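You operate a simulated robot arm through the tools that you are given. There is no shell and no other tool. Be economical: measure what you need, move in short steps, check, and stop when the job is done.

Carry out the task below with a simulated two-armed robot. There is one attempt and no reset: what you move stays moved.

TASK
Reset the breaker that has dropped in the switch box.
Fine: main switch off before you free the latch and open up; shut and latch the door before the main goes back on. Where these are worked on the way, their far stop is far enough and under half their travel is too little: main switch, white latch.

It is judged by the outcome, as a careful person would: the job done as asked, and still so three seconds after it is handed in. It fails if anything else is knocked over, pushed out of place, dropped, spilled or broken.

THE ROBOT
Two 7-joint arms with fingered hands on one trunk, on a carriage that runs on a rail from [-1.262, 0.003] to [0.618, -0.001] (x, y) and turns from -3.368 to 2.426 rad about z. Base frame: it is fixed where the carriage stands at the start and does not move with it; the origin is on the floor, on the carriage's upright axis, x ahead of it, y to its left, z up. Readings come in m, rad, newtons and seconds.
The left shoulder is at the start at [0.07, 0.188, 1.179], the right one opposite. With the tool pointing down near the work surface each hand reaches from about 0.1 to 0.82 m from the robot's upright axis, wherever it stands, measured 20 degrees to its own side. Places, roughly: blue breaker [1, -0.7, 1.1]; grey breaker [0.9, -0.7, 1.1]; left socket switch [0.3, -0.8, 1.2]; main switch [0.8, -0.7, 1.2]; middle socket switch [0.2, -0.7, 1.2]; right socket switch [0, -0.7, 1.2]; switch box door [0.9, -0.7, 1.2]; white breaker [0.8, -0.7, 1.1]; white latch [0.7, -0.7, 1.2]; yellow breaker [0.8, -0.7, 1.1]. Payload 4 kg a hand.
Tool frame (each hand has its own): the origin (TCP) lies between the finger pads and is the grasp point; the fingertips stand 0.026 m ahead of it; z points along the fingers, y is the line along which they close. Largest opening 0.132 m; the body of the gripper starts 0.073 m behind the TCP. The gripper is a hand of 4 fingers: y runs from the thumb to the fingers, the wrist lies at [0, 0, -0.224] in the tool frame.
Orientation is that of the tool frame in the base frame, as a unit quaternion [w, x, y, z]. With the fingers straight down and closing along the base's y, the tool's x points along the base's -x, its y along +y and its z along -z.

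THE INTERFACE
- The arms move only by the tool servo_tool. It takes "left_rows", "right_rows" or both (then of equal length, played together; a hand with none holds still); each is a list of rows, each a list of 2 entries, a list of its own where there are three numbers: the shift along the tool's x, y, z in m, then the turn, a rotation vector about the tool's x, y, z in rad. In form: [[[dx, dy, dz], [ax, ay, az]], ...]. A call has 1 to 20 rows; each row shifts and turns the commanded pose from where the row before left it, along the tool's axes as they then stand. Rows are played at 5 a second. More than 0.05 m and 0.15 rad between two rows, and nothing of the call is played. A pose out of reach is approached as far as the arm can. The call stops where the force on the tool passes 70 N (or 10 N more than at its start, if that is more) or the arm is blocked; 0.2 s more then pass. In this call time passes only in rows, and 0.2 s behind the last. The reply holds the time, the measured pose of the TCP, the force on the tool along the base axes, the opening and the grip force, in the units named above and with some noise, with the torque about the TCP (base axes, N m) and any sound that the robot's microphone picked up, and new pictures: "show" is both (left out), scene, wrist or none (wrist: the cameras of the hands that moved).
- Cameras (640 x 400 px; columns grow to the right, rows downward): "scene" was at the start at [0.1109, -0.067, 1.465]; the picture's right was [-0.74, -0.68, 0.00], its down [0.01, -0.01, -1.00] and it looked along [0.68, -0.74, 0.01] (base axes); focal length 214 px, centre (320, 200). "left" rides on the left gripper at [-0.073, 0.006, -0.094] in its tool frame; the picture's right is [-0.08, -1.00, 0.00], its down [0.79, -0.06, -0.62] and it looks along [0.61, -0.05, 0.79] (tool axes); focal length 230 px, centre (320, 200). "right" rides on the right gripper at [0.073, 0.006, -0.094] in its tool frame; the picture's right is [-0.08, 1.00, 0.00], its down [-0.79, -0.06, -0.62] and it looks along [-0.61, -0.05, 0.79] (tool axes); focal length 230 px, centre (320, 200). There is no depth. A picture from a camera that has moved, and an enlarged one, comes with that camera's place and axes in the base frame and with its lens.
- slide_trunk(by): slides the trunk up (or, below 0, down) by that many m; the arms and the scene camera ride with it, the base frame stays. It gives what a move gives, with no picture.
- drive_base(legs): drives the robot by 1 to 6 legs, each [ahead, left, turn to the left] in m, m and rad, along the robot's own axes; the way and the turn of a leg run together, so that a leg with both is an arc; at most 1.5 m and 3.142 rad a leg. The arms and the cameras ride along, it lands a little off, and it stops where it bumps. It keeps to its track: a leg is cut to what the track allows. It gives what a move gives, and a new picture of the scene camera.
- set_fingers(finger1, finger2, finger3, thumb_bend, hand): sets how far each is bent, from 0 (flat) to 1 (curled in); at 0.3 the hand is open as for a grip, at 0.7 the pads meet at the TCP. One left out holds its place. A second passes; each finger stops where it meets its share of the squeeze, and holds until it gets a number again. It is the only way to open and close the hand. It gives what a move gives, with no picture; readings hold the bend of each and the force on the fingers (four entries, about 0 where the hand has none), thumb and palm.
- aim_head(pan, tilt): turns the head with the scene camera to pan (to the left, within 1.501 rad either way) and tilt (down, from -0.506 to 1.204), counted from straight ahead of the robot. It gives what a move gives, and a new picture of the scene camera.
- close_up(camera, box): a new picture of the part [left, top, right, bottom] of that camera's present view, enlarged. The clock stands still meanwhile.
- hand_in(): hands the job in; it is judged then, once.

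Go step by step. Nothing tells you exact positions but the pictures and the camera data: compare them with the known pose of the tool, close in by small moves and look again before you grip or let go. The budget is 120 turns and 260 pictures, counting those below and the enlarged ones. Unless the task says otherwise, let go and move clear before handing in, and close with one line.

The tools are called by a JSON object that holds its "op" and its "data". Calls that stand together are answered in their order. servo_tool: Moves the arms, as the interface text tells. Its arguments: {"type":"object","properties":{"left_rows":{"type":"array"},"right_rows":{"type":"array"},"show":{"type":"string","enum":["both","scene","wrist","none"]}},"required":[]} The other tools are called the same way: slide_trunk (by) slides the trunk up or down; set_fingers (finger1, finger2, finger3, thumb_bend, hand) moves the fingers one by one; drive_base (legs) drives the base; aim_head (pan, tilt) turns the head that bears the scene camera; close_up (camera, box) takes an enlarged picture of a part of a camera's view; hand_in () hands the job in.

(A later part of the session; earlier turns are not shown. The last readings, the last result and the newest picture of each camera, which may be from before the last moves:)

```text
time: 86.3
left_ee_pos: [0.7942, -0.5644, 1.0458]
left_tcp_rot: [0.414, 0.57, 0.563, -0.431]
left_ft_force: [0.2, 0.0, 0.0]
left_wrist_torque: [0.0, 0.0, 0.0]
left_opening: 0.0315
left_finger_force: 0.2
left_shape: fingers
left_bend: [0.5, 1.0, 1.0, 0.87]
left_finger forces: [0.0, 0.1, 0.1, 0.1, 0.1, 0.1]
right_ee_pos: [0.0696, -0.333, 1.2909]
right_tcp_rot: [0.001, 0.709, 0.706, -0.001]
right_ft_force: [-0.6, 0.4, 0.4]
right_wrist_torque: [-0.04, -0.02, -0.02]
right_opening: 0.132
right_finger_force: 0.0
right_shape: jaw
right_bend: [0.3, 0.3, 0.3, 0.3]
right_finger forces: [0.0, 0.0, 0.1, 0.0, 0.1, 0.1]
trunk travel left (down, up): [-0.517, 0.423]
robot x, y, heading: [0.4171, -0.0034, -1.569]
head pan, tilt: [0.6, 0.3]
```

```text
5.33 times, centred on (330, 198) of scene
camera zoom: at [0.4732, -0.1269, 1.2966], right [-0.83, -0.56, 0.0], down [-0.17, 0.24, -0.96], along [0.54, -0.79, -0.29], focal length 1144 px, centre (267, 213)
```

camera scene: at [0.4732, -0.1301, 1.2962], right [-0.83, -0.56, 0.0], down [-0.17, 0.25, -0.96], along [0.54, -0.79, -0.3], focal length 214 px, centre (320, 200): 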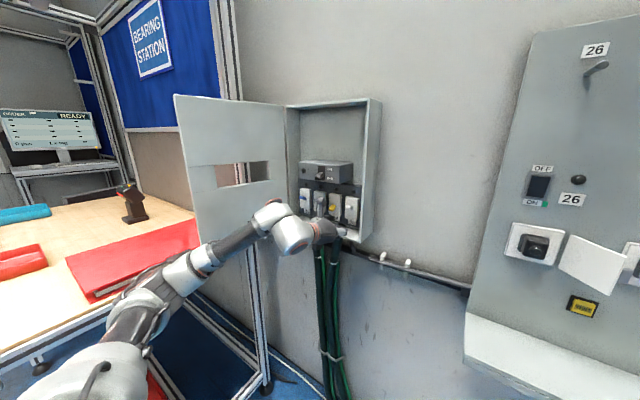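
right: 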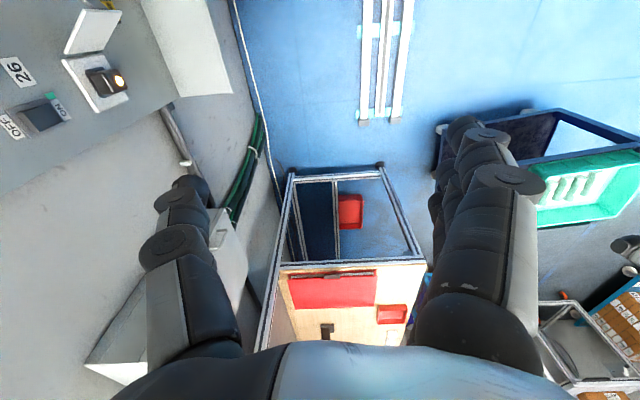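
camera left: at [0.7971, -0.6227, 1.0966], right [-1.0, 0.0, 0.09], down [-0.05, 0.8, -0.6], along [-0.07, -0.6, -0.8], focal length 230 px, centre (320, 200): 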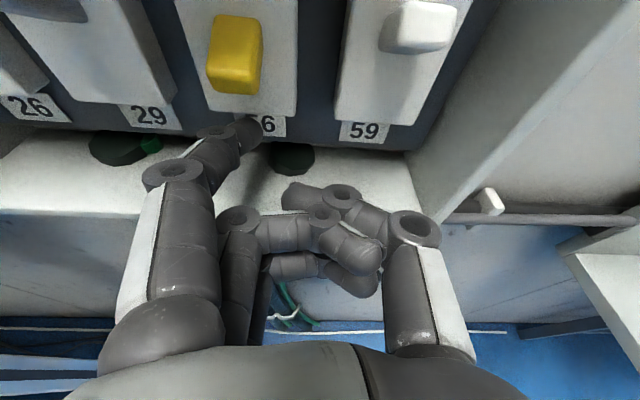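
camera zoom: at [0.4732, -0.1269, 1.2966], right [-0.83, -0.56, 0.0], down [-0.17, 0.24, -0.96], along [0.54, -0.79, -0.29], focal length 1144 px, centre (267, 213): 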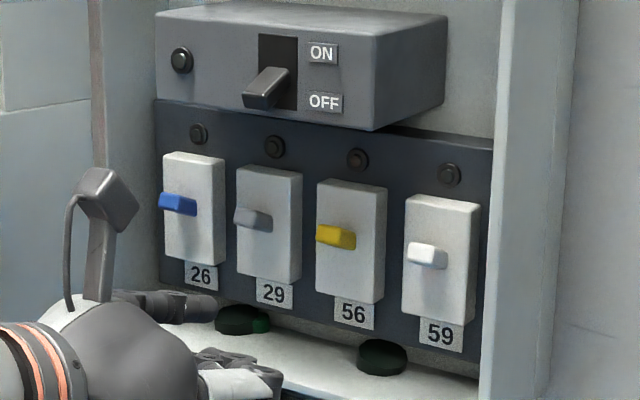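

The yellow breaker is back in line with the others. To close the door, I'll back out, close the fist, level the hand and rise above the door so I can come down on its outer side.

{"op": "servo_tool", "data": {"left_rows": [[[0, 0, -0.04], [0, -0.125, 0]], [[0, 0, -0.04], [0, -0.125, 0]]], "show": "none"}}

{"op": "set_fingers", "data": {"hand": "left", "thumb_bend": 0.3}}

{"op": "set_fingers", "data": {"hand": "left", "finger1": 0.7, "finger2": 0.7, "finger3": 0.7, "thumb_bend": 0.7}}

{"op": "slide_trunk", "data": {"by": 0.24}}

{"op": "servo_tool", "data": {"left_rows": [[[-0.04, 0, 0], [0, 0, 0]], [[-0.04, 0, 0], [0, 0, 0]], [[-0.04, 0, 0], [0, 0, 0]], [[-0.04, 0, 0], [0, 0, 0]], [[-0.03, 0, 0], [0, 0, 0]]]}}

```text
time: 86.9
left_ee_pos: [0.7979, -0.5077, 1.0573]
left_tcp_rot: [0.464, 0.528, 0.522, -0.483]
left_ft_force: [-0.3, 0.0, -0.8]
left_wrist_torque: [0.03, -0.03, 0.03]
left_opening: 0.0311
left_finger_force: 0.0
left_shape: fingers
left_bend: [0.5, 1.0, 1.0, 0.87]
left_finger forces: [0.0, 0.0, 0.0, 0.0, 0.0, 0.0]
left hand out of reach, approached as far as the arm can: row 2
right_ee_pos: [0.0706, -0.3372, 1.2904]
right_tcp_rot: [0.0, 0.708, 0.706, 0.001]
right_ft_force: [-0.3, -0.1, -1.1]
right_wrist_torque: [0.05, 0.04, -0.04]
right_opening: 0.1318
right_finger_force: 0.0
right_shape: jaw
right_bend: [0.3, 0.3, 0.3, 0.3]
right_finger forces: [0.1, 0.1, 0.0, 0.0, 0.1, 0.0]
trunk travel left (down, up): [-0.517, 0.423]
robot x, y, heading: [0.4234, 0.0013, -1.575]
head pan, tilt: [0.6, 0.3]
```

```text
time: 87.9
left_ee_pos: [0.7967, -0.5074, 1.058]
left_tcp_rot: [0.464, 0.529, 0.522, -0.483]
left_ft_force: [1.1, 0.1, -0.1]
left_wrist_torque: [-0.02, 0.01, 0.03]
left_opening: 0.1025
left_finger_force: 0.1
left_shape: fingers
left_bend: [0.5, 1.0, 1.0, 0.3]
left_finger forces: [0.1, 0.1, 0.0, 0.0, 0.1, 0.1]
right_ee_pos: [0.0703, -0.3345, 1.291]
right_tcp_rot: [0.0, 0.709, 0.706, 0.0]
right_ft_force: [-0.2, -1.1, 0.4]
right_wrist_torque: [0.03, 0.0, -0.03]
right_opening: 0.1318
right_finger_force: 0.0
right_shape: jaw
right_bend: [0.3, 0.3, 0.3, 0.3]
right_finger forces: [0.0, 0.0, 0.0, 0.1, 0.0, 0.0]
trunk travel left (down, up): [-0.517, 0.423]
robot x, y, heading: [0.4228, 0.0013, -1.573]
head pan, tilt: [0.6, 0.3]
```

```text
time: 88.9
left_ee_pos: [0.7968, -0.5066, 1.0584]
left_tcp_rot: [0.464, 0.528, 0.522, -0.483]
left_ft_force: [0.0, 1.0, -0.2]
left_wrist_torque: [0.02, 0.0, -0.01]
left_opening: 0.0145
left_finger_force: 0.0
left_shape: fingers
left_bend: [0.7, 0.7, 0.7, 0.7]
left_finger forces: [0.0, 0.0, 0.0, 0.0, 0.1, 0.0]
right_ee_pos: [0.071, -0.3356, 1.2903]
right_tcp_rot: [0.001, 0.708, 0.706, 0.0]
right_ft_force: [0.3, -0.3, -1.6]
right_wrist_torque: [-0.04, 0.05, 0.0]
right_opening: 0.1319
right_finger_force: 0.0
right_shape: jaw
right_bend: [0.3, 0.3, 0.3, 0.3]
right_finger forces: [0.1, 0.1, 0.0, 0.0, 0.0, 0.0]
trunk travel left (down, up): [-0.517, 0.423]
robot x, y, heading: [0.4198, -0.0042, -1.576]
head pan, tilt: [0.6, 0.3]
```

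```text
time: 91.4
left_ee_pos: [0.7972, -0.5078, 1.2988]
left_tcp_rot: [0.464, 0.528, 0.522, -0.482]
left_ft_force: [0.0, 0.0, 1.1]
left_wrist_torque: [0.03, -0.02, -0.01]
left_opening: 0.0143
left_finger_force: 0.1
left_shape: fingers
left_bend: [0.7, 0.7, 0.7, 0.7]
left_finger forces: [0.0, 0.0, 0.0, 0.0, 0.1, 0.0]
right_ee_pos: [0.0705, -0.3347, 1.5291]
right_tcp_rot: [0.0, 0.709, 0.706, 0.0]
right_ft_force: [-0.7, 0.4, 0.2]
right_wrist_torque: [-0.01, 0.02, 0.0]
right_opening: 0.1318
right_finger_force: 0.0
right_shape: jaw
right_bend: [0.3, 0.3, 0.3, 0.3]
right_finger forces: [0.0, 0.0, 0.1, 0.0, 0.1, 0.0]
trunk travel left (down, up): [-0.757, 0.183]
robot x, y, heading: [0.4248, -0.0043, -1.572]
head pan, tilt: [0.6, 0.3]
```

```text
time: 92.6
left_ee_pos: [0.796, -0.5256, 1.4869]
left_tcp_rot: [0.464, 0.529, 0.522, -0.482]
left_ft_force: [-0.3, -0.5, -0.1]
left_wrist_torque: [0.03, 0.0, 0.04]
left_opening: 0.0141
left_finger_force: 0.0
left_shape: fingers
left_bend: [0.7, 0.7, 0.7, 0.7]
left_finger forces: [0.0, 0.0, 0.1, 0.0, 0.0, 0.1]
right_ee_pos: [0.0698, -0.3361, 1.5298]
right_tcp_rot: [0.0, 0.708, 0.706, 0.0]
right_ft_force: [-0.3, -0.1, -0.5]
right_wrist_torque: [-0.01, -0.01, 0.01]
right_opening: 0.1317
right_finger_force: 0.0
right_shape: jaw
right_bend: [0.3, 0.3, 0.3, 0.3]
right_finger forces: [0.1, 0.0, 0.0, 0.0, 0.0, 0.1]
trunk travel left (down, up): [-0.757, 0.183]
robot x, y, heading: [0.4218, 0.0036, -1.57]
head pan, tilt: [0.6, 0.3]
camera scene: at [0.4724, -0.1292, 1.5363], right [-0.83, -0.56, 0.0], down [-0.17, 0.24, -0.96], along [0.54, -0.79, -0.3], focal length 214 px, centre (320, 200)
camera left: at [0.8062, -0.44, 1.5691], right [-1.0, 0.02, 0.09], down [-0.05, 0.7, -0.72], along [-0.07, -0.72, -0.69], focal length 230 px, centre (320, 200)
```

scene: 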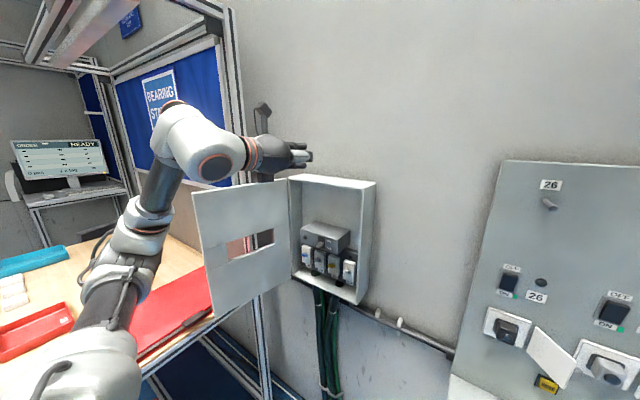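
left: 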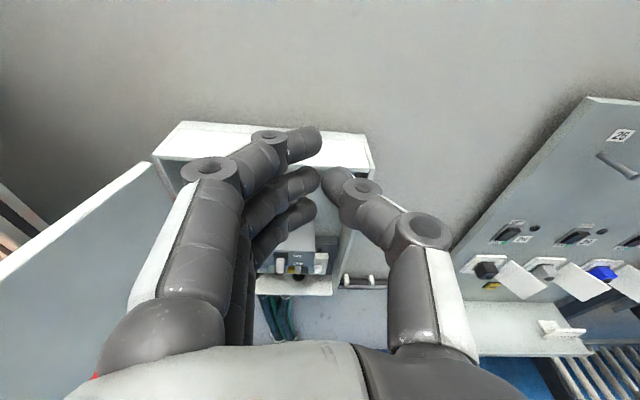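

The door stands at about 108°. Staying above its top edge, I'll move the hand over to its outer side.

{"op": "servo_tool", "data": {"left_rows": [[[0, 0.045, 0], [0, 0, 0]], [[0, 0.045, 0], [0, 0, 0]], [[0, 0.045, 0], [0, 0, 0]], [[0, 0.045, 0], [0, 0, 0]], [[0, 0.045, 0], [0, 0, 0]], [[0, 0.045, 0], [0, 0, 0]], [[0, 0.045, 0], [0, 0, 0]], [[0, 0.03, 0], [0, 0, 0]]]}}

```text
time: 94.4
left_ee_pos: [1.1465, -0.5369, 1.4809]
left_tcp_rot: [0.464, 0.528, 0.522, -0.483]
left_ft_force: [0.0, -0.6, 0.1]
left_wrist_torque: [-0.01, 0.01, -0.01]
left_opening: 0.0144
left_finger_force: 0.1
left_shape: fingers
left_bend: [0.7, 0.7, 0.7, 0.7]
left_finger forces: [0.1, 0.0, 0.0, 0.1, 0.0, 0.0]
right_ee_pos: [0.0723, -0.3347, 1.5301]
right_tcp_rot: [-0.001, 0.708, 0.706, -0.001]
right_ft_force: [-0.8, 0.4, 0.0]
right_wrist_torque: [-0.01, 0.02, -0.02]
right_opening: 0.1322
right_finger_force: 0.0
right_shape: jaw
right_bend: [0.3, 0.3, 0.3, 0.3]
right_finger forces: [0.1, 0.1, 0.0, 0.0, 0.1, 0.0]
trunk travel left (down, up): [-0.757, 0.183]
robot x, y, heading: [0.4183, -0.0004, -1.568]
head pan, tilt: [0.6, 0.3]
camera scene: at [0.4749, -0.1295, 1.5362], right [-0.83, -0.56, 0.0], down [-0.17, 0.24, -0.95], along [0.54, -0.79, -0.3], focal length 214 px, centre (320, 200)
camera left: at [1.1568, -0.4504, 1.5648], right [-1.0, 0.02, 0.09], down [-0.05, 0.7, -0.72], along [-0.07, -0.72, -0.69], focal length 230 px, centre (320, 200)
```

scene: 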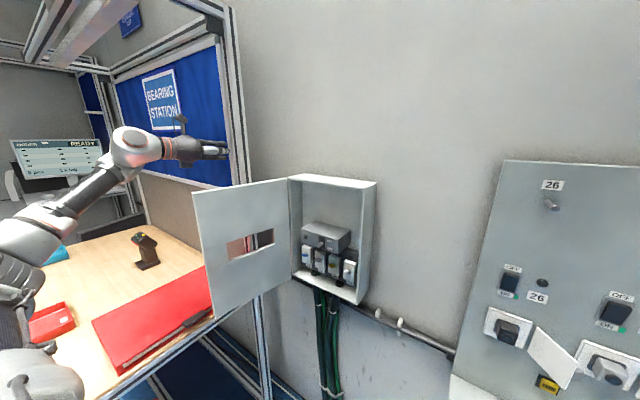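
left: 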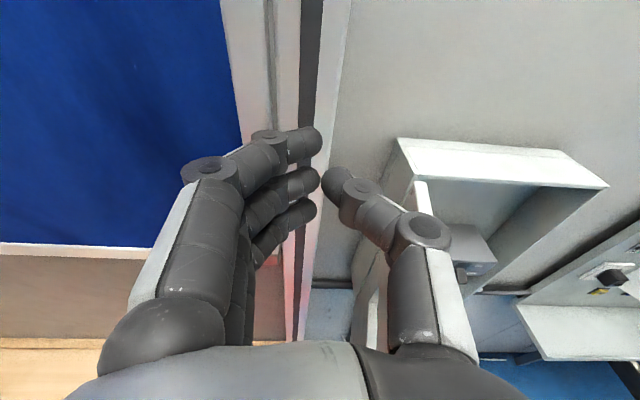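

The hand is over the outer side. I'll shift 2 cm further and descend beside the door.

{"op": "servo_tool", "data": {"left_rows": [[[0, 0.02, -0.02], [0, 0, 0]], [[0.04, 0, 0.0], [0, 0, 0]], [[0.04, 0, 0.0], [0, 0, 0]], [[0.04, 0, 0.0], [0, 0, 0]], [[0.04, 0, 0.0], [0, 0, 0]]]}}

```text
time: 95.6
left_ee_pos: [1.1647, -0.4984, 1.3228]
left_tcp_rot: [0.464, 0.528, 0.522, -0.483]
left_ft_force: [0.0, -0.1, 0.0]
left_wrist_torque: [-0.03, -0.05, -0.02]
left_opening: 0.0145
left_finger_force: 0.0
left_shape: fingers
left_bend: [0.7, 0.7, 0.7, 0.7]
left_finger forces: [0.0, 0.0, 0.0, 0.1, 0.0, 0.0]
right_ee_pos: [0.072, -0.3359, 1.5311]
right_tcp_rot: [0.0, 0.709, 0.706, -0.002]
right_ft_force: [0.2, -0.9, 0.1]
right_wrist_torque: [0.03, 0.05, -0.03]
right_opening: 0.1319
right_finger_force: 0.0
right_shape: jaw
right_bend: [0.3, 0.3, 0.3, 0.3]
right_finger forces: [0.0, 0.0, 0.1, 0.0, 0.0, 0.0]
trunk travel left (down, up): [-0.757, 0.183]
robot x, y, heading: [0.4202, -0.0058, -1.568]
head pan, tilt: [0.6, 0.3]
camera scene: at [0.4747, -0.129, 1.5363], right [-0.83, -0.56, 0.0], down [-0.17, 0.24, -0.96], along [0.54, -0.79, -0.3], focal length 214 px, centre (320, 200)
camera left: at [1.1747, -0.4129, 1.4055], right [-1.0, 0.02, 0.09], down [-0.06, 0.7, -0.72], along [-0.07, -0.72, -0.69], focal length 230 px, centre (320, 200)
```

scene: 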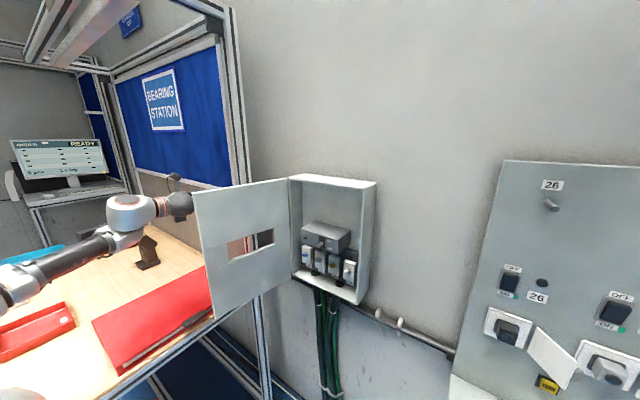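
left: 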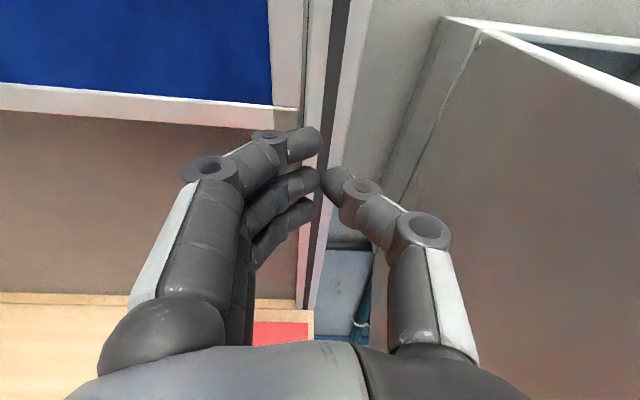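

The hand is on the outer side of the door. I'll sweep toward -x to swing it closed.

{"op": "servo_tool", "data": {"left_rows": [[[0, -0.03, 0], [0, 0, 0]], [[0, -0.03, 0], [0, 0, 0]], [[0, -0.035, 0], [0, 0, 0]], [[0, -0.035, 0], [0, 0, 0]], [[0, -0.035, 0], [0, 0, 0]], [[0, -0.035, 0], [0, 0, 0]], [[0, -0.03, 0], [0, 0, 0]]]}}

```text
time: 97.2
left_ee_pos: [0.9305, -0.4932, 1.331]
left_tcp_rot: [0.465, 0.528, 0.522, -0.482]
left_ft_force: [0.0, 0.2, -0.7]
left_wrist_torque: [-0.01, -0.01, 0.05]
left_opening: 0.0143
left_finger_force: 0.0
left_shape: fingers
left_bend: [0.7, 0.7, 0.7, 0.7]
left_finger forces: [0.0, 0.1, 0.0, 0.0, 0.1, 0.0]
right_ee_pos: [0.0695, -0.3358, 1.5295]
right_tcp_rot: [0.001, 0.708, 0.706, 0.001]
right_ft_force: [-0.7, -0.4, 0.1]
right_wrist_torque: [0.01, -0.03, -0.02]
right_opening: 0.132
right_finger_force: 0.1
right_shape: jaw
right_bend: [0.3, 0.3, 0.3, 0.3]
right_finger forces: [0.1, 0.1, 0.1, 0.0, 0.0, 0.0]
trunk travel left (down, up): [-0.757, 0.183]
robot x, y, heading: [0.4204, -0.0031, -1.573]
head pan, tilt: [0.6, 0.3]
camera scene: at [0.4711, -0.1295, 1.5363], right [-0.83, -0.56, 0.0], down [-0.17, 0.24, -0.96], along [0.54, -0.79, -0.3], focal length 214 px, centre (320, 200)
camera left: at [0.9407, -0.4076, 1.4124], right [-1.0, 0.02, 0.09], down [-0.05, 0.7, -0.72], along [-0.07, -0.72, -0.69], focal length 230 px, centre (320, 200)
```

scene: 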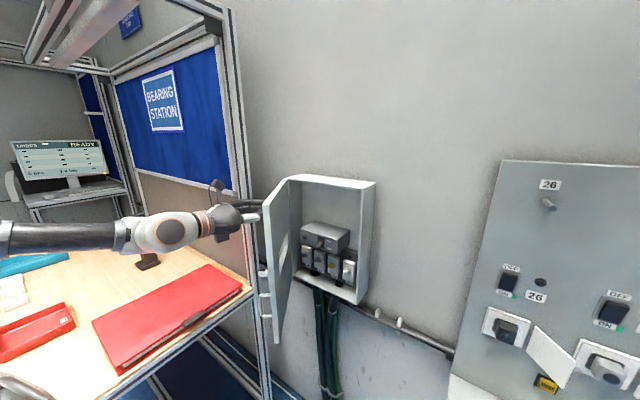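
left: 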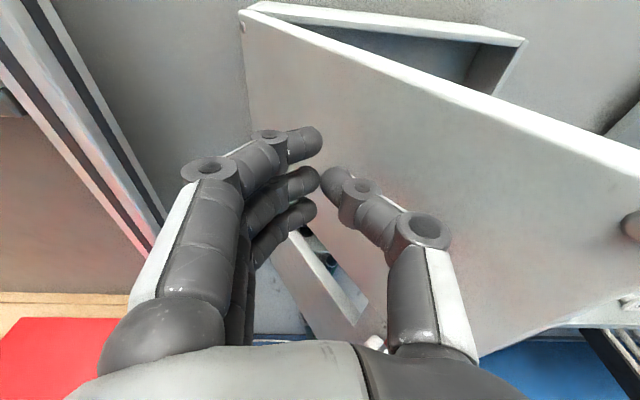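

The door is at about 55°. I'll continue diagonally, toward -x and the wall.

{"op": "servo_tool", "data": {"left_rows": [[[0, -0.022, 0.015], [0, 0, 0]], [[0, -0.022, 0.02], [0, 0, 0]], [[0, -0.022, 0.02], [0, 0, 0]], [[0, -0.022, 0.02], [0, 0, 0]], [[0, -0.02, 0.02], [0, 0, 0]]]}}

```text
time: 98.4
left_ee_pos: [0.8199, -0.5882, 1.3203]
left_tcp_rot: [0.464, 0.529, 0.523, -0.481]
left_ft_force: [-0.3, -0.5, -0.6]
left_wrist_torque: [0.01, 0.01, 0.04]
left_opening: 0.0142
left_finger_force: 0.1
left_shape: fingers
left_bend: [0.7, 0.7, 0.7, 0.7]
left_finger forces: [0.0, 0.1, 0.1, 0.1, 0.1, 0.0]
right_ee_pos: [0.0693, -0.3367, 1.5298]
right_tcp_rot: [0.0, 0.708, 0.706, 0.001]
right_ft_force: [-0.2, -0.9, -0.3]
right_wrist_torque: [-0.02, -0.03, 0.01]
right_opening: 0.132
right_finger_force: 0.1
right_shape: jaw
right_bend: [0.3, 0.3, 0.3, 0.3]
right_finger forces: [0.0, 0.0, 0.0, 0.0, 0.0, 0.0]
trunk travel left (down, up): [-0.757, 0.183]
robot x, y, heading: [0.421, 0.0008, -1.566]
head pan, tilt: [0.6, 0.3]
camera scene: at [0.4715, -0.1312, 1.5361], right [-0.83, -0.56, 0.0], down [-0.17, 0.25, -0.96], along [0.54, -0.79, -0.3], focal length 214 px, centre (320, 200)
camera left: at [0.8298, -0.5031, 1.4026], right [-1.0, 0.02, 0.09], down [-0.05, 0.7, -0.71], along [-0.07, -0.72, -0.69], focal length 230 px, centre (320, 200)
```

scene: 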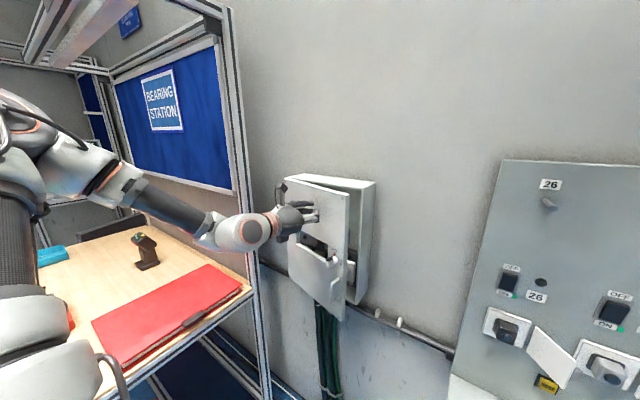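
left: 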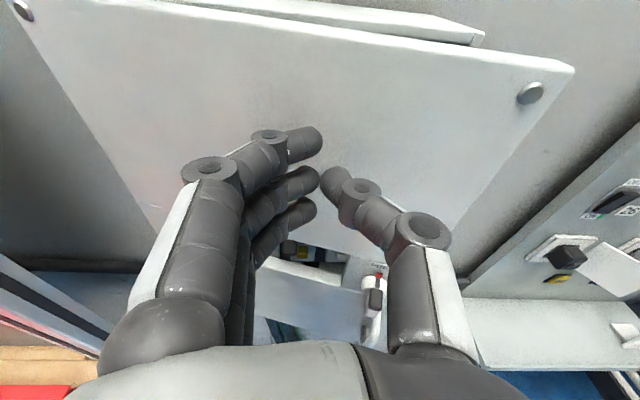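

The door is at about 25°. I'll push it home near the free edge.

{"op": "servo_tool", "data": {"left_rows": [[[-0.003, -0.02, 0.012], [0, 0, 0]], [[-0.003, -0.015, 0.015], [0, 0, 0]], [[-0.002, 0, 0.015], [0, 0, 0]], [[-0.002, 0, 0.012], [0, 0, 0]], [[0, 0, 0.01], [0, 0, 0]], [[0, 0, 0.008], [0, 0, 0]]]}}

{"op": "close_up", "data": {"camera": "scene", "box": [270, 170, 390, 320]}}

```text
time: 99.8
left_ee_pos: [0.7872, -0.6542, 1.3241]
left_tcp_rot: [0.464, 0.527, 0.522, -0.483]
left_ft_force: [2.2, 15.7, 1.1]
left_wrist_torque: [-0.33, 0.07, 0.04]
left_opening: 0.0119
left_finger_force: 8.3
left_shape: fingers
left_bend: [0.72, 0.7, 0.7, 0.7]
left_finger forces: [10.2, 1.7, 0.1, 0.0, 4.5, 0.0]
right_ee_pos: [0.0734, -0.3304, 1.5319]
right_tcp_rot: [0.001, 0.709, 0.706, -0.002]
right_ft_force: [0.0, -0.1, 0.1]
right_wrist_torque: [-0.02, 0.05, -0.02]
right_opening: 0.1317
right_finger_force: 0.0
right_shape: jaw
right_bend: [0.3, 0.3, 0.3, 0.3]
right_finger forces: [0.1, 0.0, 0.0, 0.0, 0.1, 0.1]
trunk travel left (down, up): [-0.757, 0.183]
robot x, y, heading: [0.4209, -0.0016, -1.572]
head pan, tilt: [0.6, 0.3]
camera scene: at [0.4751, -0.1253, 1.5366], right [-0.83, -0.56, 0.0], down [-0.17, 0.24, -0.96], along [0.54, -0.79, -0.29], focal length 214 px, centre (320, 200)
camera left: at [0.7976, -0.568, 1.4061], right [-1.0, 0.02, 0.09], down [-0.06, 0.69, -0.72], along [-0.08, -0.72, -0.69], focal length 230 px, centre (320, 200)
```

scene: 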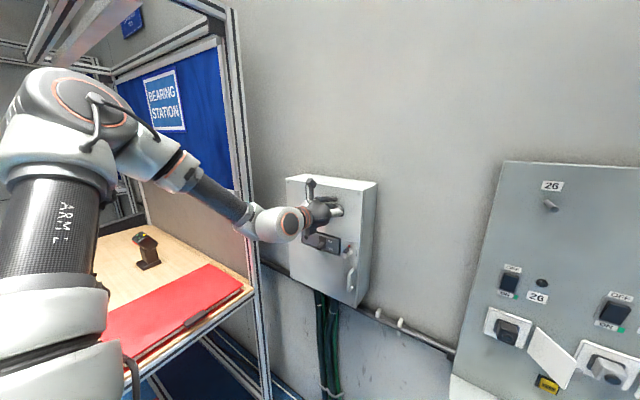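
left: 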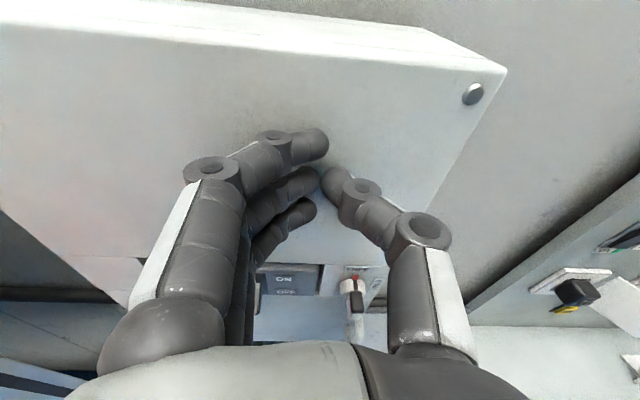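

```text
2.67 times, centred on (330, 245) of scene
camera zoom: at [0.4751, -0.1253, 1.5366], right [-0.83, -0.56, 0.0], down [-0.17, 0.24, -0.96], along [0.54, -0.79, -0.29], focal length 572 px, centre (293, 80)
```

zoom: 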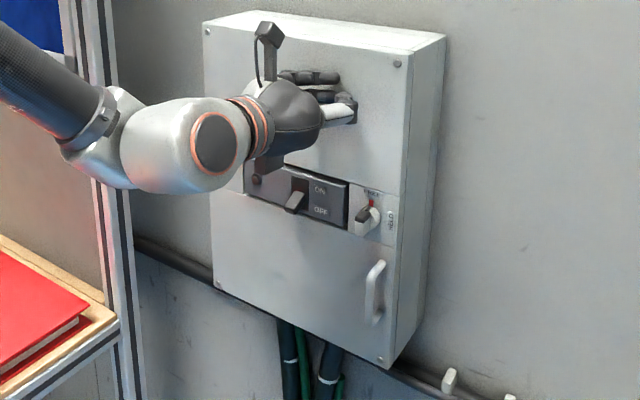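

The door is shut. I'll back off, open the fingers to 0.5, lower the trunk, and return to the latch.

{"op": "servo_tool", "data": {"left_rows": [[[0, 0, -0.03], [0, 0, 0]], [[0, 0, -0.03], [0, -0.085, 0]], [[0, 0, -0.03], [0, 0, 0]]], "show": "none"}}

{"op": "set_fingers", "data": {"hand": "left", "finger1": 0.5, "finger2": 0.5, "finger3": 0.5, "thumb_bend": 0.5}}

{"op": "slide_trunk", "data": {"by": -0.22}}

{"op": "servo_tool", "data": {"left_rows": [[[-0.03, -0.02, 0], [0, 0, 0]], [[-0.03, -0.02, 0], [0, 0, 0]]]}}

{"op": "close_up", "data": {"camera": "left", "box": [220, 100, 420, 225]}}

```text
time: 100.6
left_ee_pos: [0.7884, -0.5675, 1.3308]
left_tcp_rot: [0.486, 0.507, 0.502, -0.505]
left_ft_force: [0.3, -0.2, -0.4]
left_wrist_torque: [0.02, -0.03, 0.0]
left_opening: 0.0142
left_finger_force: 0.1
left_shape: fingers
left_bend: [0.7, 0.7, 0.7, 0.7]
left_finger forces: [0.0, 0.1, 0.0, 0.1, 0.0, 0.1]
right_ee_pos: [0.071, -0.3341, 1.5298]
right_tcp_rot: [0.0, 0.708, 0.706, -0.001]
right_ft_force: [0.3, 0.6, -0.3]
right_wrist_torque: [0.0, 0.01, -0.01]
right_opening: 0.1318
right_finger_force: 0.1
right_shape: jaw
right_bend: [0.3, 0.3, 0.3, 0.3]
right_finger forces: [0.1, 0.0, 0.1, 0.1, 0.0, 0.1]
trunk travel left (down, up): [-0.757, 0.183]
robot x, y, heading: [0.4229, -0.0044, -1.579]
head pan, tilt: [0.6, 0.3]
```

```text
time: 101.6
left_ee_pos: [0.7885, -0.5678, 1.3303]
left_tcp_rot: [0.486, 0.507, 0.502, -0.505]
left_ft_force: [-0.2, 0.0, -1.0]
left_wrist_torque: [0.01, 0.0, 0.01]
left_opening: 0.07
left_finger_force: 0.1
left_shape: fingers
left_bend: [0.5, 0.5, 0.5, 0.5]
left_finger forces: [0.0, 0.1, 0.0, 0.0, 0.0, 0.1]
right_ee_pos: [0.0725, -0.3358, 1.5306]
right_tcp_rot: [0.001, 0.708, 0.706, -0.001]
right_ft_force: [0.9, -0.5, 0.1]
right_wrist_torque: [0.01, -0.01, 0.01]
right_opening: 0.1319
right_finger_force: 0.1
right_shape: jaw
right_bend: [0.3, 0.3, 0.3, 0.3]
right_finger forces: [0.0, 0.1, 0.1, 0.0, 0.0, 0.0]
trunk travel left (down, up): [-0.757, 0.183]
robot x, y, heading: [0.421, 0.0004, -1.574]
head pan, tilt: [0.6, 0.3]
```

```text
time: 103.9
left_ee_pos: [0.7888, -0.5689, 1.1099]
left_tcp_rot: [0.486, 0.507, 0.501, -0.505]
left_ft_force: [-1.4, 0.1, 0.7]
left_wrist_torque: [0.04, -0.01, 0.02]
left_opening: 0.0699
left_finger_force: 0.0
left_shape: fingers
left_bend: [0.5, 0.5, 0.5, 0.5]
left_finger forces: [0.0, 0.0, 0.0, 0.1, 0.0, 0.1]
right_ee_pos: [0.0709, -0.3336, 1.3106]
right_tcp_rot: [0.001, 0.708, 0.706, -0.001]
right_ft_force: [0.1, -0.3, -0.3]
right_wrist_torque: [-0.01, -0.01, -0.02]
right_opening: 0.1318
right_finger_force: 0.2
right_shape: jaw
right_bend: [0.3, 0.3, 0.3, 0.3]
right_finger forces: [0.1, 0.0, 0.0, 0.0, 0.0, 0.0]
trunk travel left (down, up): [-0.537, 0.403]
robot x, y, heading: [0.4192, -0.0002, -1.573]
head pan, tilt: [0.6, 0.3]
```

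```text
time: 104.5
left_ee_pos: [0.7489, -0.5685, 1.1706]
left_tcp_rot: [0.486, 0.508, 0.501, -0.505]
left_ft_force: [-1.9, 1.1, 0.1]
left_wrist_torque: [-0.02, 0.01, 0.0]
left_opening: 0.0702
left_finger_force: 0.0
left_shape: fingers
left_bend: [0.5, 0.5, 0.5, 0.5]
left_finger forces: [0.0, 0.0, 0.0, 0.0, 0.0, 0.0]
right_ee_pos: [0.0702, -0.3346, 1.3103]
right_tcp_rot: [0.001, 0.708, 0.706, -0.001]
right_ft_force: [0.1, 0.7, -0.6]
right_wrist_torque: [0.01, -0.04, -0.01]
right_opening: 0.1317
right_finger_force: 0.2
right_shape: jaw
right_bend: [0.3, 0.3, 0.3, 0.3]
right_finger forces: [0.0, 0.1, 0.1, 0.1, 0.1, 0.1]
trunk travel left (down, up): [-0.537, 0.403]
robot x, y, heading: [0.4179, 0.0011, -1.571]
head pan, tilt: [0.6, 0.3]
camera scene: at [0.4722, -0.1286, 1.3163], right [-0.83, -0.56, 0.0], down [-0.17, 0.24, -0.96], along [0.54, -0.79, -0.29], focal length 214 px, centre (320, 200)
camera left: at [0.7596, -0.4757, 1.2455], right [-1.0, 0.02, 0.09], down [-0.06, 0.63, -0.77], along [-0.07, -0.77, -0.63], focal length 230 px, centre (320, 200)
```

scene: 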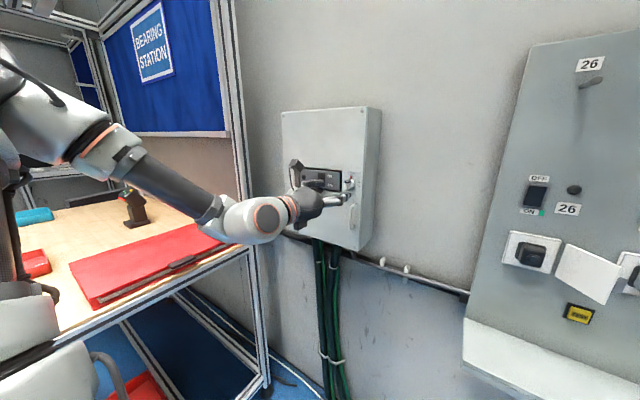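
left: 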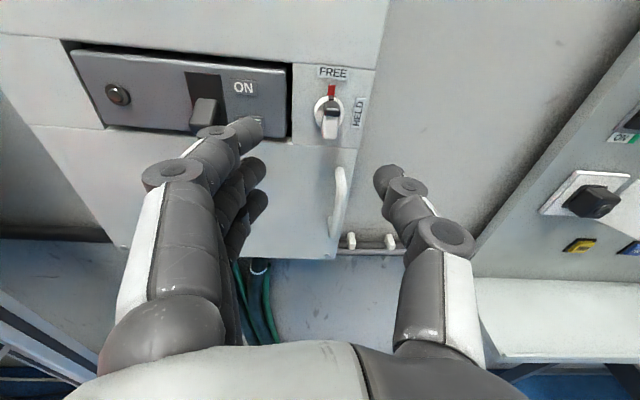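

```text
3.20 times, centred on (320, 162) of left
camera zoom: at [0.7596, -0.4757, 1.2455], right [-1.0, 0.02, 0.09], down [-0.06, 0.63, -0.77], along [-0.07, -0.77, -0.63], focal length 736 px, centre (320, 320)
```

zoom: 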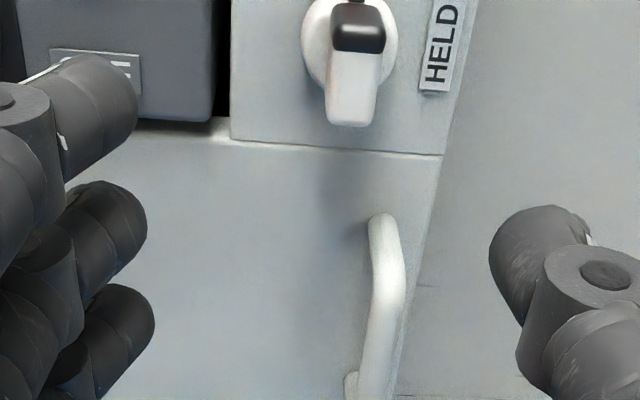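

The latch still shows FREE. I'll approach the same grasp pose as before (0.740, -0.641, 1.1815).

{"op": "servo_tool", "data": {"left_rows": [[[-0.011, -0.009, 0.02], [0, 0, 0]], [[0, 0, 0.025], [0, 0, 0]], [[0, 0, 0.0265], [0, 0, 0]]], "show": "none"}}

{"op": "close_up", "data": {"camera": "left", "box": [220, 100, 420, 225]}}

```text
time: 105.3
left_ee_pos: [0.7389, -0.6411, 1.1791]
left_tcp_rot: [0.486, 0.507, 0.503, -0.504]
left_ft_force: [0.2, 0.0, 0.2]
left_wrist_torque: [-0.05, 0.02, 0.0]
left_opening: 0.0697
left_finger_force: 0.0
left_shape: fingers
left_bend: [0.5, 0.5, 0.5, 0.5]
left_finger forces: [0.0, 0.0, 0.1, 0.1, 0.0, 0.0]
right_ee_pos: [0.0702, -0.3368, 1.3093]
right_tcp_rot: [-0.001, 0.708, 0.706, 0.001]
right_ft_force: [-0.2, 0.1, -0.1]
right_wrist_torque: [0.0, 0.02, -0.02]
right_opening: 0.1321
right_finger_force: 0.1
right_shape: jaw
right_bend: [0.3, 0.3, 0.3, 0.3]
right_finger forces: [0.0, 0.0, 0.1, 0.0, 0.0, 0.1]
trunk travel left (down, up): [-0.537, 0.403]
robot x, y, heading: [0.4229, -0.0023, -1.568]
head pan, tilt: [0.6, 0.3]
```

```text
3.20 times, centred on (320, 162) of left
camera zoom: at [0.7498, -0.5481, 1.2548], right [-1.0, 0.02, 0.09], down [-0.06, 0.63, -0.77], along [-0.08, -0.77, -0.63], focal length 736 px, centre (320, 320)
```

zoom: 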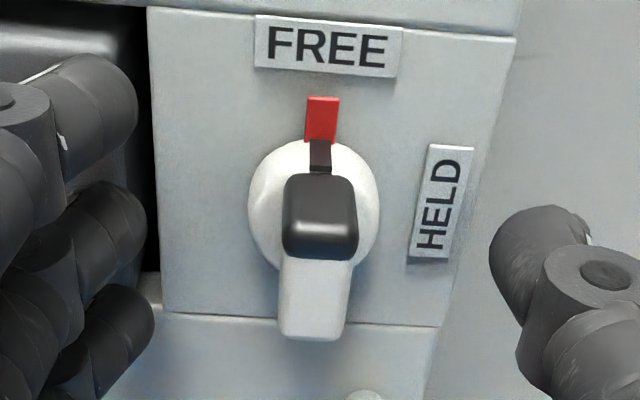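

Good alignment. I'll pinch, then twist clockwise toward HELD.

{"op": "set_fingers", "data": {"hand": "left", "finger2": 0.75, "thumb_bend": 0.75}}

{"op": "servo_tool", "data": {"left_rows": [[[0, 0, 0], [0, 0, 0.1]], [[0, 0, 0], [0, 0, 0.1]], [[0, 0, 0], [0, 0, 0.1]], [[0, 0, 0], [0, 0, 0.1]], [[0, 0, 0], [0, 0, 0.1]], [[0, 0, 0], [0, 0, 0.1]], [[0, 0, 0], [0, 0, 0.1]], [[0, 0, 0], [0, 0, 0.1]]], "show": "none"}}

{"op": "close_up", "data": {"camera": "left", "box": [220, 100, 420, 225]}}

```text
time: 106.3
left_ee_pos: [0.7391, -0.6389, 1.1809]
left_tcp_rot: [0.486, 0.508, 0.501, -0.505]
left_ft_force: [-1.2, 0.2, 1.9]
left_wrist_torque: [-0.05, -0.02, 0.1]
left_opening: 0.0421
left_finger_force: 9.3
left_shape: fingers
left_bend: [0.5, 0.68, 0.5, 0.69]
left_finger forces: [0.0, 8.7, 0.0, 0.1, 8.7, 0.0]
right_ee_pos: [0.0701, -0.3346, 1.3102]
right_tcp_rot: [0.0, 0.708, 0.706, 0.0]
right_ft_force: [-0.5, -0.3, 0.6]
right_wrist_torque: [-0.01, 0.04, 0.02]
right_opening: 0.1321
right_finger_force: 0.1
right_shape: jaw
right_bend: [0.3, 0.3, 0.3, 0.3]
right_finger forces: [0.0, 0.1, 0.0, 0.0, 0.1, 0.1]
trunk travel left (down, up): [-0.537, 0.403]
robot x, y, heading: [0.4204, -0.0014, -1.571]
head pan, tilt: [0.6, 0.3]
```

```text
time: 108.1
left_ee_pos: [0.7393, -0.6401, 1.1802]
left_tcp_rot: [0.643, 0.663, 0.264, -0.276]
left_ft_force: [0.0, 1.0, -6.0]
left_wrist_torque: [0.02, 0.02, 0.05]
left_opening: 0.0427
left_finger_force: 9.4
left_shape: fingers
left_bend: [0.5, 0.69, 0.5, 0.69]
left_finger forces: [0.1, 8.0, 0.1, 0.0, 10.1, 0.0]
right_ee_pos: [0.0711, -0.3347, 1.3094]
right_tcp_rot: [0.0, 0.708, 0.706, 0.0]
right_ft_force: [-0.3, 0.0, 0.2]
right_wrist_torque: [-0.01, 0.02, 0.01]
right_opening: 0.1319
right_finger_force: 0.1
right_shape: jaw
right_bend: [0.3, 0.3, 0.3, 0.3]
right_finger forces: [0.0, 0.0, 0.1, 0.0, 0.0, 0.0]
trunk travel left (down, up): [-0.537, 0.403]
robot x, y, heading: [0.4214, -0.0005, -1.573]
head pan, tilt: [0.6, 0.3]
```

```text
3.20 times, centred on (320, 162) of left
camera zoom: at [0.6948, -0.5455, 1.2378], right [-0.76, 0.03, -0.65], down [0.53, 0.62, -0.58], along [0.38, -0.79, -0.48], focal length 736 px, centre (320, 320)
```

zoom: 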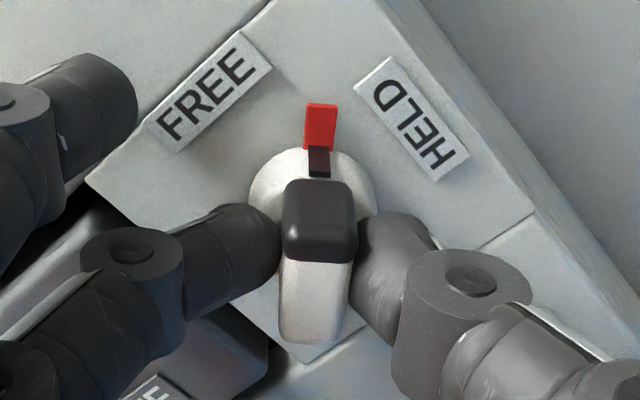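

It's turning. I'll finish the twist to HELD.

{"op": "servo_tool", "data": {"left_rows": [[[0, 0, 0], [0, 0, 0.1]], [[0, 0, 0], [0, 0, 0.1]], [[0, 0, 0], [0, 0, 0.1]], [[0, 0, 0], [0, 0, 0.1]], [[0, 0, 0], [0, 0, 0.1]], [[0, 0, 0], [0, 0, 0.1]], [[0, 0, 0], [0, 0, 0.1]], [[0, 0, 0], [0, 0, 0.1]], [[0, 0, 0], [0, 0, 0.03]]], "show": "none"}}

{"op": "close_up", "data": {"camera": "left", "box": [220, 100, 420, 225]}}

```text
time: 109.9
left_ee_pos: [0.8275, -0.6451, 1.1738]
left_tcp_rot: [0.696, 0.717, -0.021, -0.032]
left_ft_force: [-57.1, 17.8, -0.9]
left_wrist_torque: [-0.71, 0.32, -0.27]
left_opening: 0.0381
left_finger_force: 35.0
left_shape: fingers
left_bend: [0.5, 0.72, 0.52, 0.73]
left_finger forces: [0.0, 0.0, 14.5, 0.0, 55.1, 0.0]
left hand out of reach, approached as far as the arm can: row 3, 4, 5, 6, 7, 8
right_ee_pos: [0.0651, -0.3314, 1.3092]
right_tcp_rot: [0.001, 0.71, 0.704, 0.0]
right_ft_force: [1.8, -0.8, -0.1]
right_wrist_torque: [0.03, 0.11, 0.02]
right_opening: 0.1322
right_finger_force: 0.1
right_shape: jaw
right_bend: [0.3, 0.3, 0.3, 0.3]
right_finger forces: [0.1, 0.1, 0.0, 0.0, 0.1, 0.0]
trunk travel left (down, up): [-0.537, 0.403]
robot x, y, heading: [0.4221, 0.002, -1.579]
head pan, tilt: [0.6, 0.3]
stopped in row 8 (left hand): the force on the tool passed its limit at 77 N (the readings are from after the stop); the commanded pose is now the measured one
```

```text
3.20 times, centred on (320, 162) of left
camera zoom: at [0.7627, -0.5471, 1.1837], right [-0.09, 0.03, -1.0], down [0.83, 0.56, -0.06], along [0.55, -0.83, -0.08], focal length 736 px, centre (320, 320)
```

zoom: 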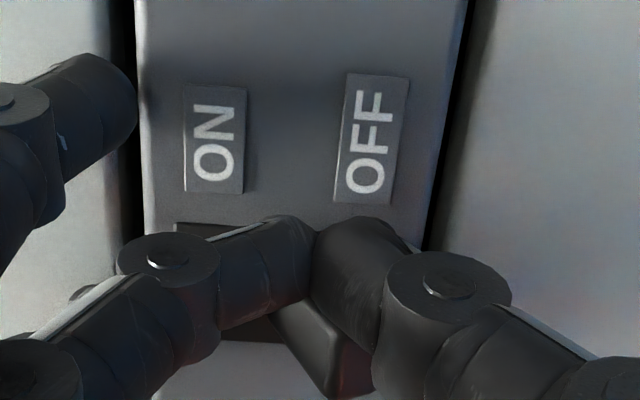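

The arm hit a joint limit, so the hand slid off toward the main lever. I'll back straight out and check what moved.

{"op": "servo_tool", "data": {"left_rows": [[[0, 0, -0.01], [0, 0, 0]], [[0, 0, -0.03], [0, 0, 0]], [[0, 0, -0.04], [0, 0, 0]]]}}

{"op": "close_up", "data": {"camera": "left", "box": [220, 60, 420, 185]}}

{"op": "close_up", "data": {"camera": "scene", "box": [280, 155, 376, 215]}}

```text
time: 110.7
left_ee_pos: [0.8441, -0.5652, 1.1766]
left_tcp_rot: [0.697, 0.717, -0.013, -0.026]
left_ft_force: [0.0, -0.4, 1.0]
left_wrist_torque: [-0.01, -0.01, 0.05]
left_opening: 0.0373
left_finger_force: 0.0
left_shape: fingers
left_bend: [0.5, 0.71, 0.5, 0.72]
left_finger forces: [0.1, 0.0, 0.1, 0.0, 0.0, 0.0]
right_ee_pos: [0.0662, -0.3335, 1.3094]
right_tcp_rot: [0.001, 0.71, 0.705, -0.001]
right_ft_force: [-1.0, -0.5, -0.3]
right_wrist_torque: [-0.01, -0.03, -0.02]
right_opening: 0.1319
right_finger_force: 0.1
right_shape: jaw
right_bend: [0.3, 0.3, 0.3, 0.3]
right_finger forces: [0.0, 0.1, 0.0, 0.1, 0.0, 0.1]
trunk travel left (down, up): [-0.537, 0.403]
robot x, y, heading: [0.4197, 0.0003, -1.574]
head pan, tilt: [0.6, 0.3]
camera scene: at [0.47, -0.1289, 1.3164], right [-0.83, -0.56, 0.0], down [-0.16, 0.24, -0.96], along [0.54, -0.79, -0.29], focal length 214 px, centre (320, 200)
camera left: at [0.7787, -0.4678, 1.1856], right [-0.1, 0.03, -0.99], down [0.82, 0.57, -0.06], along [0.57, -0.82, -0.08], focal length 230 px, centre (320, 200)
```

scene: 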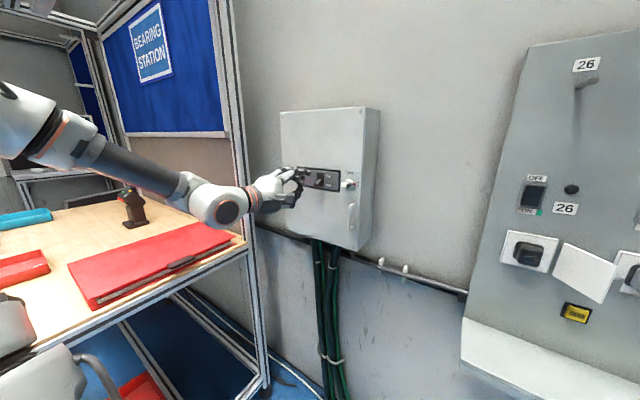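
left: 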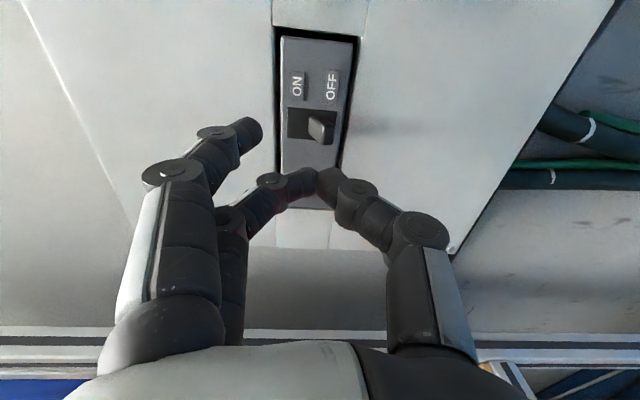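

```text
3.20 times, centred on (320, 122) of left
camera zoom: at [0.7787, -0.4678, 1.1856], right [-0.1, 0.03, -0.99], down [0.82, 0.57, -0.06], along [0.57, -0.82, -0.08], focal length 736 px, centre (320, 448)
```

zoom: 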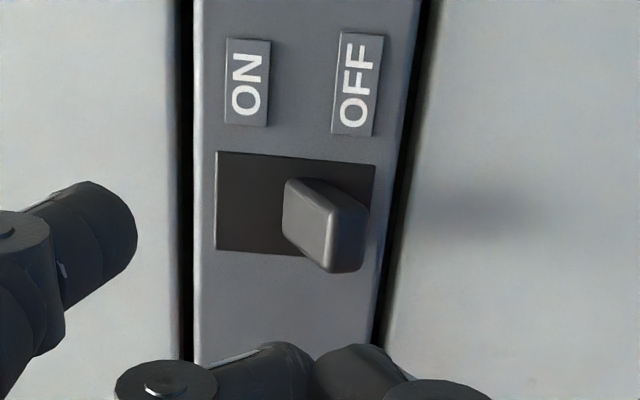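

```text
6.67 times, centred on (328, 185) of scene
camera zoom: at [0.47, -0.1289, 1.3164], right [-0.83, -0.56, 0.0], down [-0.16, 0.24, -0.96], along [0.54, -0.79, -0.29], focal length 1430 px, centre (267, 300)
```

zoom: 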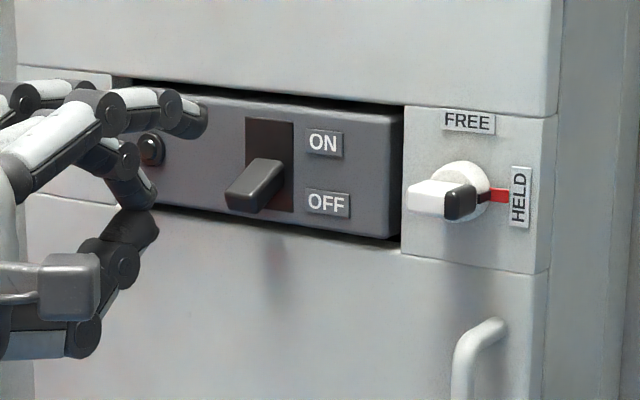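

Good news: the latch is exactly at HELD, the door is shut and the main is still OFF. I'll roll the hand back, make the fist, and approach the main lever from below.

{"op": "servo_tool", "data": {"left_rows": [[[0, 0, -0.03], [0, 0, 0]], [[0, 0, 0], [0, 0, -0.145]], [[0, 0, 0], [0, 0, -0.145]], [[0, 0, 0], [0, 0, -0.145]], [[0, 0, 0], [0, 0, -0.145]], [[0, 0, 0], [0, 0, -0.145]], [[0, 0, 0], [0, 0, -0.145]], [[0, 0, 0], [0, 0, -0.145]], [[0, 0, 0], [0, 0, -0.145]], [[0, 0, 0], [0, 0, -0.145]], [[0, 0, 0], [0, 0, -0.145]], [[0, 0, 0], [0, 0, -0.145]]], "show": "none"}}

{"op": "set_fingers", "data": {"hand": "left", "finger1": 0.7, "finger2": 0.7, "finger3": 0.7, "thumb_bend": 0.7}}

{"op": "servo_tool", "data": {"left_rows": [[[0.025, 0, 0], [0, 0, 0]], [[0.025, 0, 0], [0, 0, 0]], [[0.02, 0, 0], [0, 0, 0]]]}}

```text
time: 113.3
left_ee_pos: [0.8458, -0.5376, 1.1752]
left_tcp_rot: [-0.466, -0.509, -0.505, 0.518]
left_ft_force: [0.4, 0.0, 0.4]
left_wrist_torque: [-0.03, -0.02, 0.01]
left_opening: 0.0379
left_finger_force: 0.0
left_shape: fingers
left_bend: [0.5, 0.71, 0.5, 0.72]
left_finger forces: [0.0, 0.0, 0.1, 0.0, 0.0, 0.1]
right_ee_pos: [0.069, -0.3335, 1.3103]
right_tcp_rot: [0.0, 0.71, 0.705, 0.0]
right_ft_force: [0.8, 0.2, -0.1]
right_wrist_torque: [0.0, 0.02, 0.0]
right_opening: 0.132
right_finger_force: 0.1
right_shape: jaw
right_bend: [0.3, 0.3, 0.3, 0.3]
right_finger forces: [0.1, 0.0, 0.1, 0.0, 0.0, 0.0]
trunk travel left (down, up): [-0.537, 0.403]
robot x, y, heading: [0.4229, 0.0009, -1.584]
head pan, tilt: [0.6, 0.3]
```

```text
time: 114.3
left_ee_pos: [0.8459, -0.5367, 1.1763]
left_tcp_rot: [-0.467, -0.51, -0.504, 0.518]
left_ft_force: [0.1, 0.2, -0.2]
left_wrist_torque: [-0.03, 0.01, 0.03]
left_opening: 0.014
left_finger_force: 0.0
left_shape: fingers
left_bend: [0.7, 0.7, 0.7, 0.7]
left_finger forces: [0.0, 0.0, 0.0, 0.0, 0.0, 0.0]
right_ee_pos: [0.0687, -0.3342, 1.3103]
right_tcp_rot: [0.0, 0.709, 0.705, -0.001]
right_ft_force: [-0.2, -0.1, -0.7]
right_wrist_torque: [0.01, -0.02, 0.0]
right_opening: 0.1318
right_finger_force: 0.1
right_shape: jaw
right_bend: [0.3, 0.3, 0.3, 0.3]
right_finger forces: [0.0, 0.1, 0.1, 0.1, 0.0, 0.1]
trunk travel left (down, up): [-0.537, 0.403]
robot x, y, heading: [0.4187, 0.0012, -1.578]
head pan, tilt: [0.6, 0.3]
```

```text
time: 115.1
left_ee_pos: [0.8432, -0.5378, 1.1047]
left_tcp_rot: [-0.468, -0.509, -0.504, 0.517]
left_ft_force: [-0.4, 0.6, 0.7]
left_wrist_torque: [0.01, 0.0, -0.01]
left_opening: 0.014
left_finger_force: 0.1
left_shape: fingers
left_bend: [0.7, 0.7, 0.7, 0.7]
left_finger forces: [0.0, 0.0, 0.0, 0.0, 0.0, 0.0]
right_ee_pos: [0.0686, -0.3351, 1.3104]
right_tcp_rot: [0.0, 0.71, 0.705, 0.0]
right_ft_force: [0.7, -0.4, 0.8]
right_wrist_torque: [-0.01, -0.01, 0.01]
right_opening: 0.1318
right_finger_force: 0.1
right_shape: jaw
right_bend: [0.3, 0.3, 0.3, 0.3]
right_finger forces: [0.0, 0.1, 0.0, 0.1, 0.0, 0.0]
trunk travel left (down, up): [-0.537, 0.403]
robot x, y, heading: [0.4211, 0.0009, -1.579]
head pan, tilt: [0.6, 0.3]
camera scene: at [0.4725, -0.1297, 1.3162], right [-0.83, -0.56, 0.0], down [-0.17, 0.25, -0.96], along [0.53, -0.79, -0.3], focal length 214 px, centre (320, 200)
camera left: at [0.8581, -0.4447, 1.1804], right [-0.99, 0.05, 0.12], down [-0.06, 0.64, -0.76], along [-0.12, -0.76, -0.63], focal length 230 px, centre (320, 200)
```

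scene: 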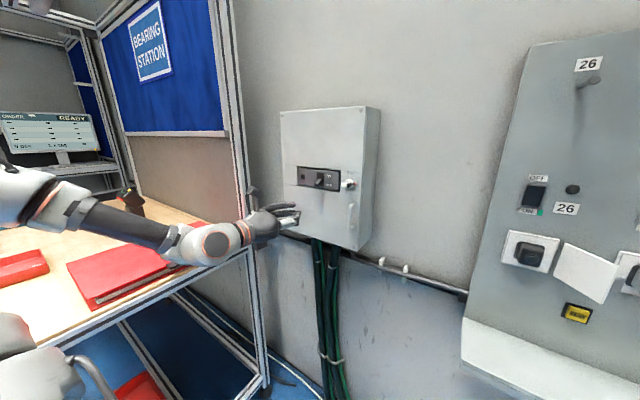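
left: 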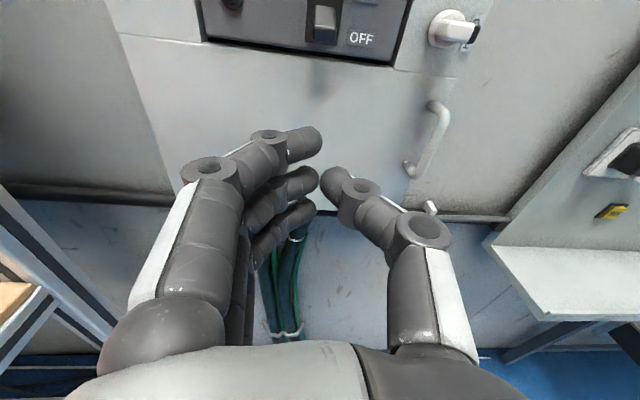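

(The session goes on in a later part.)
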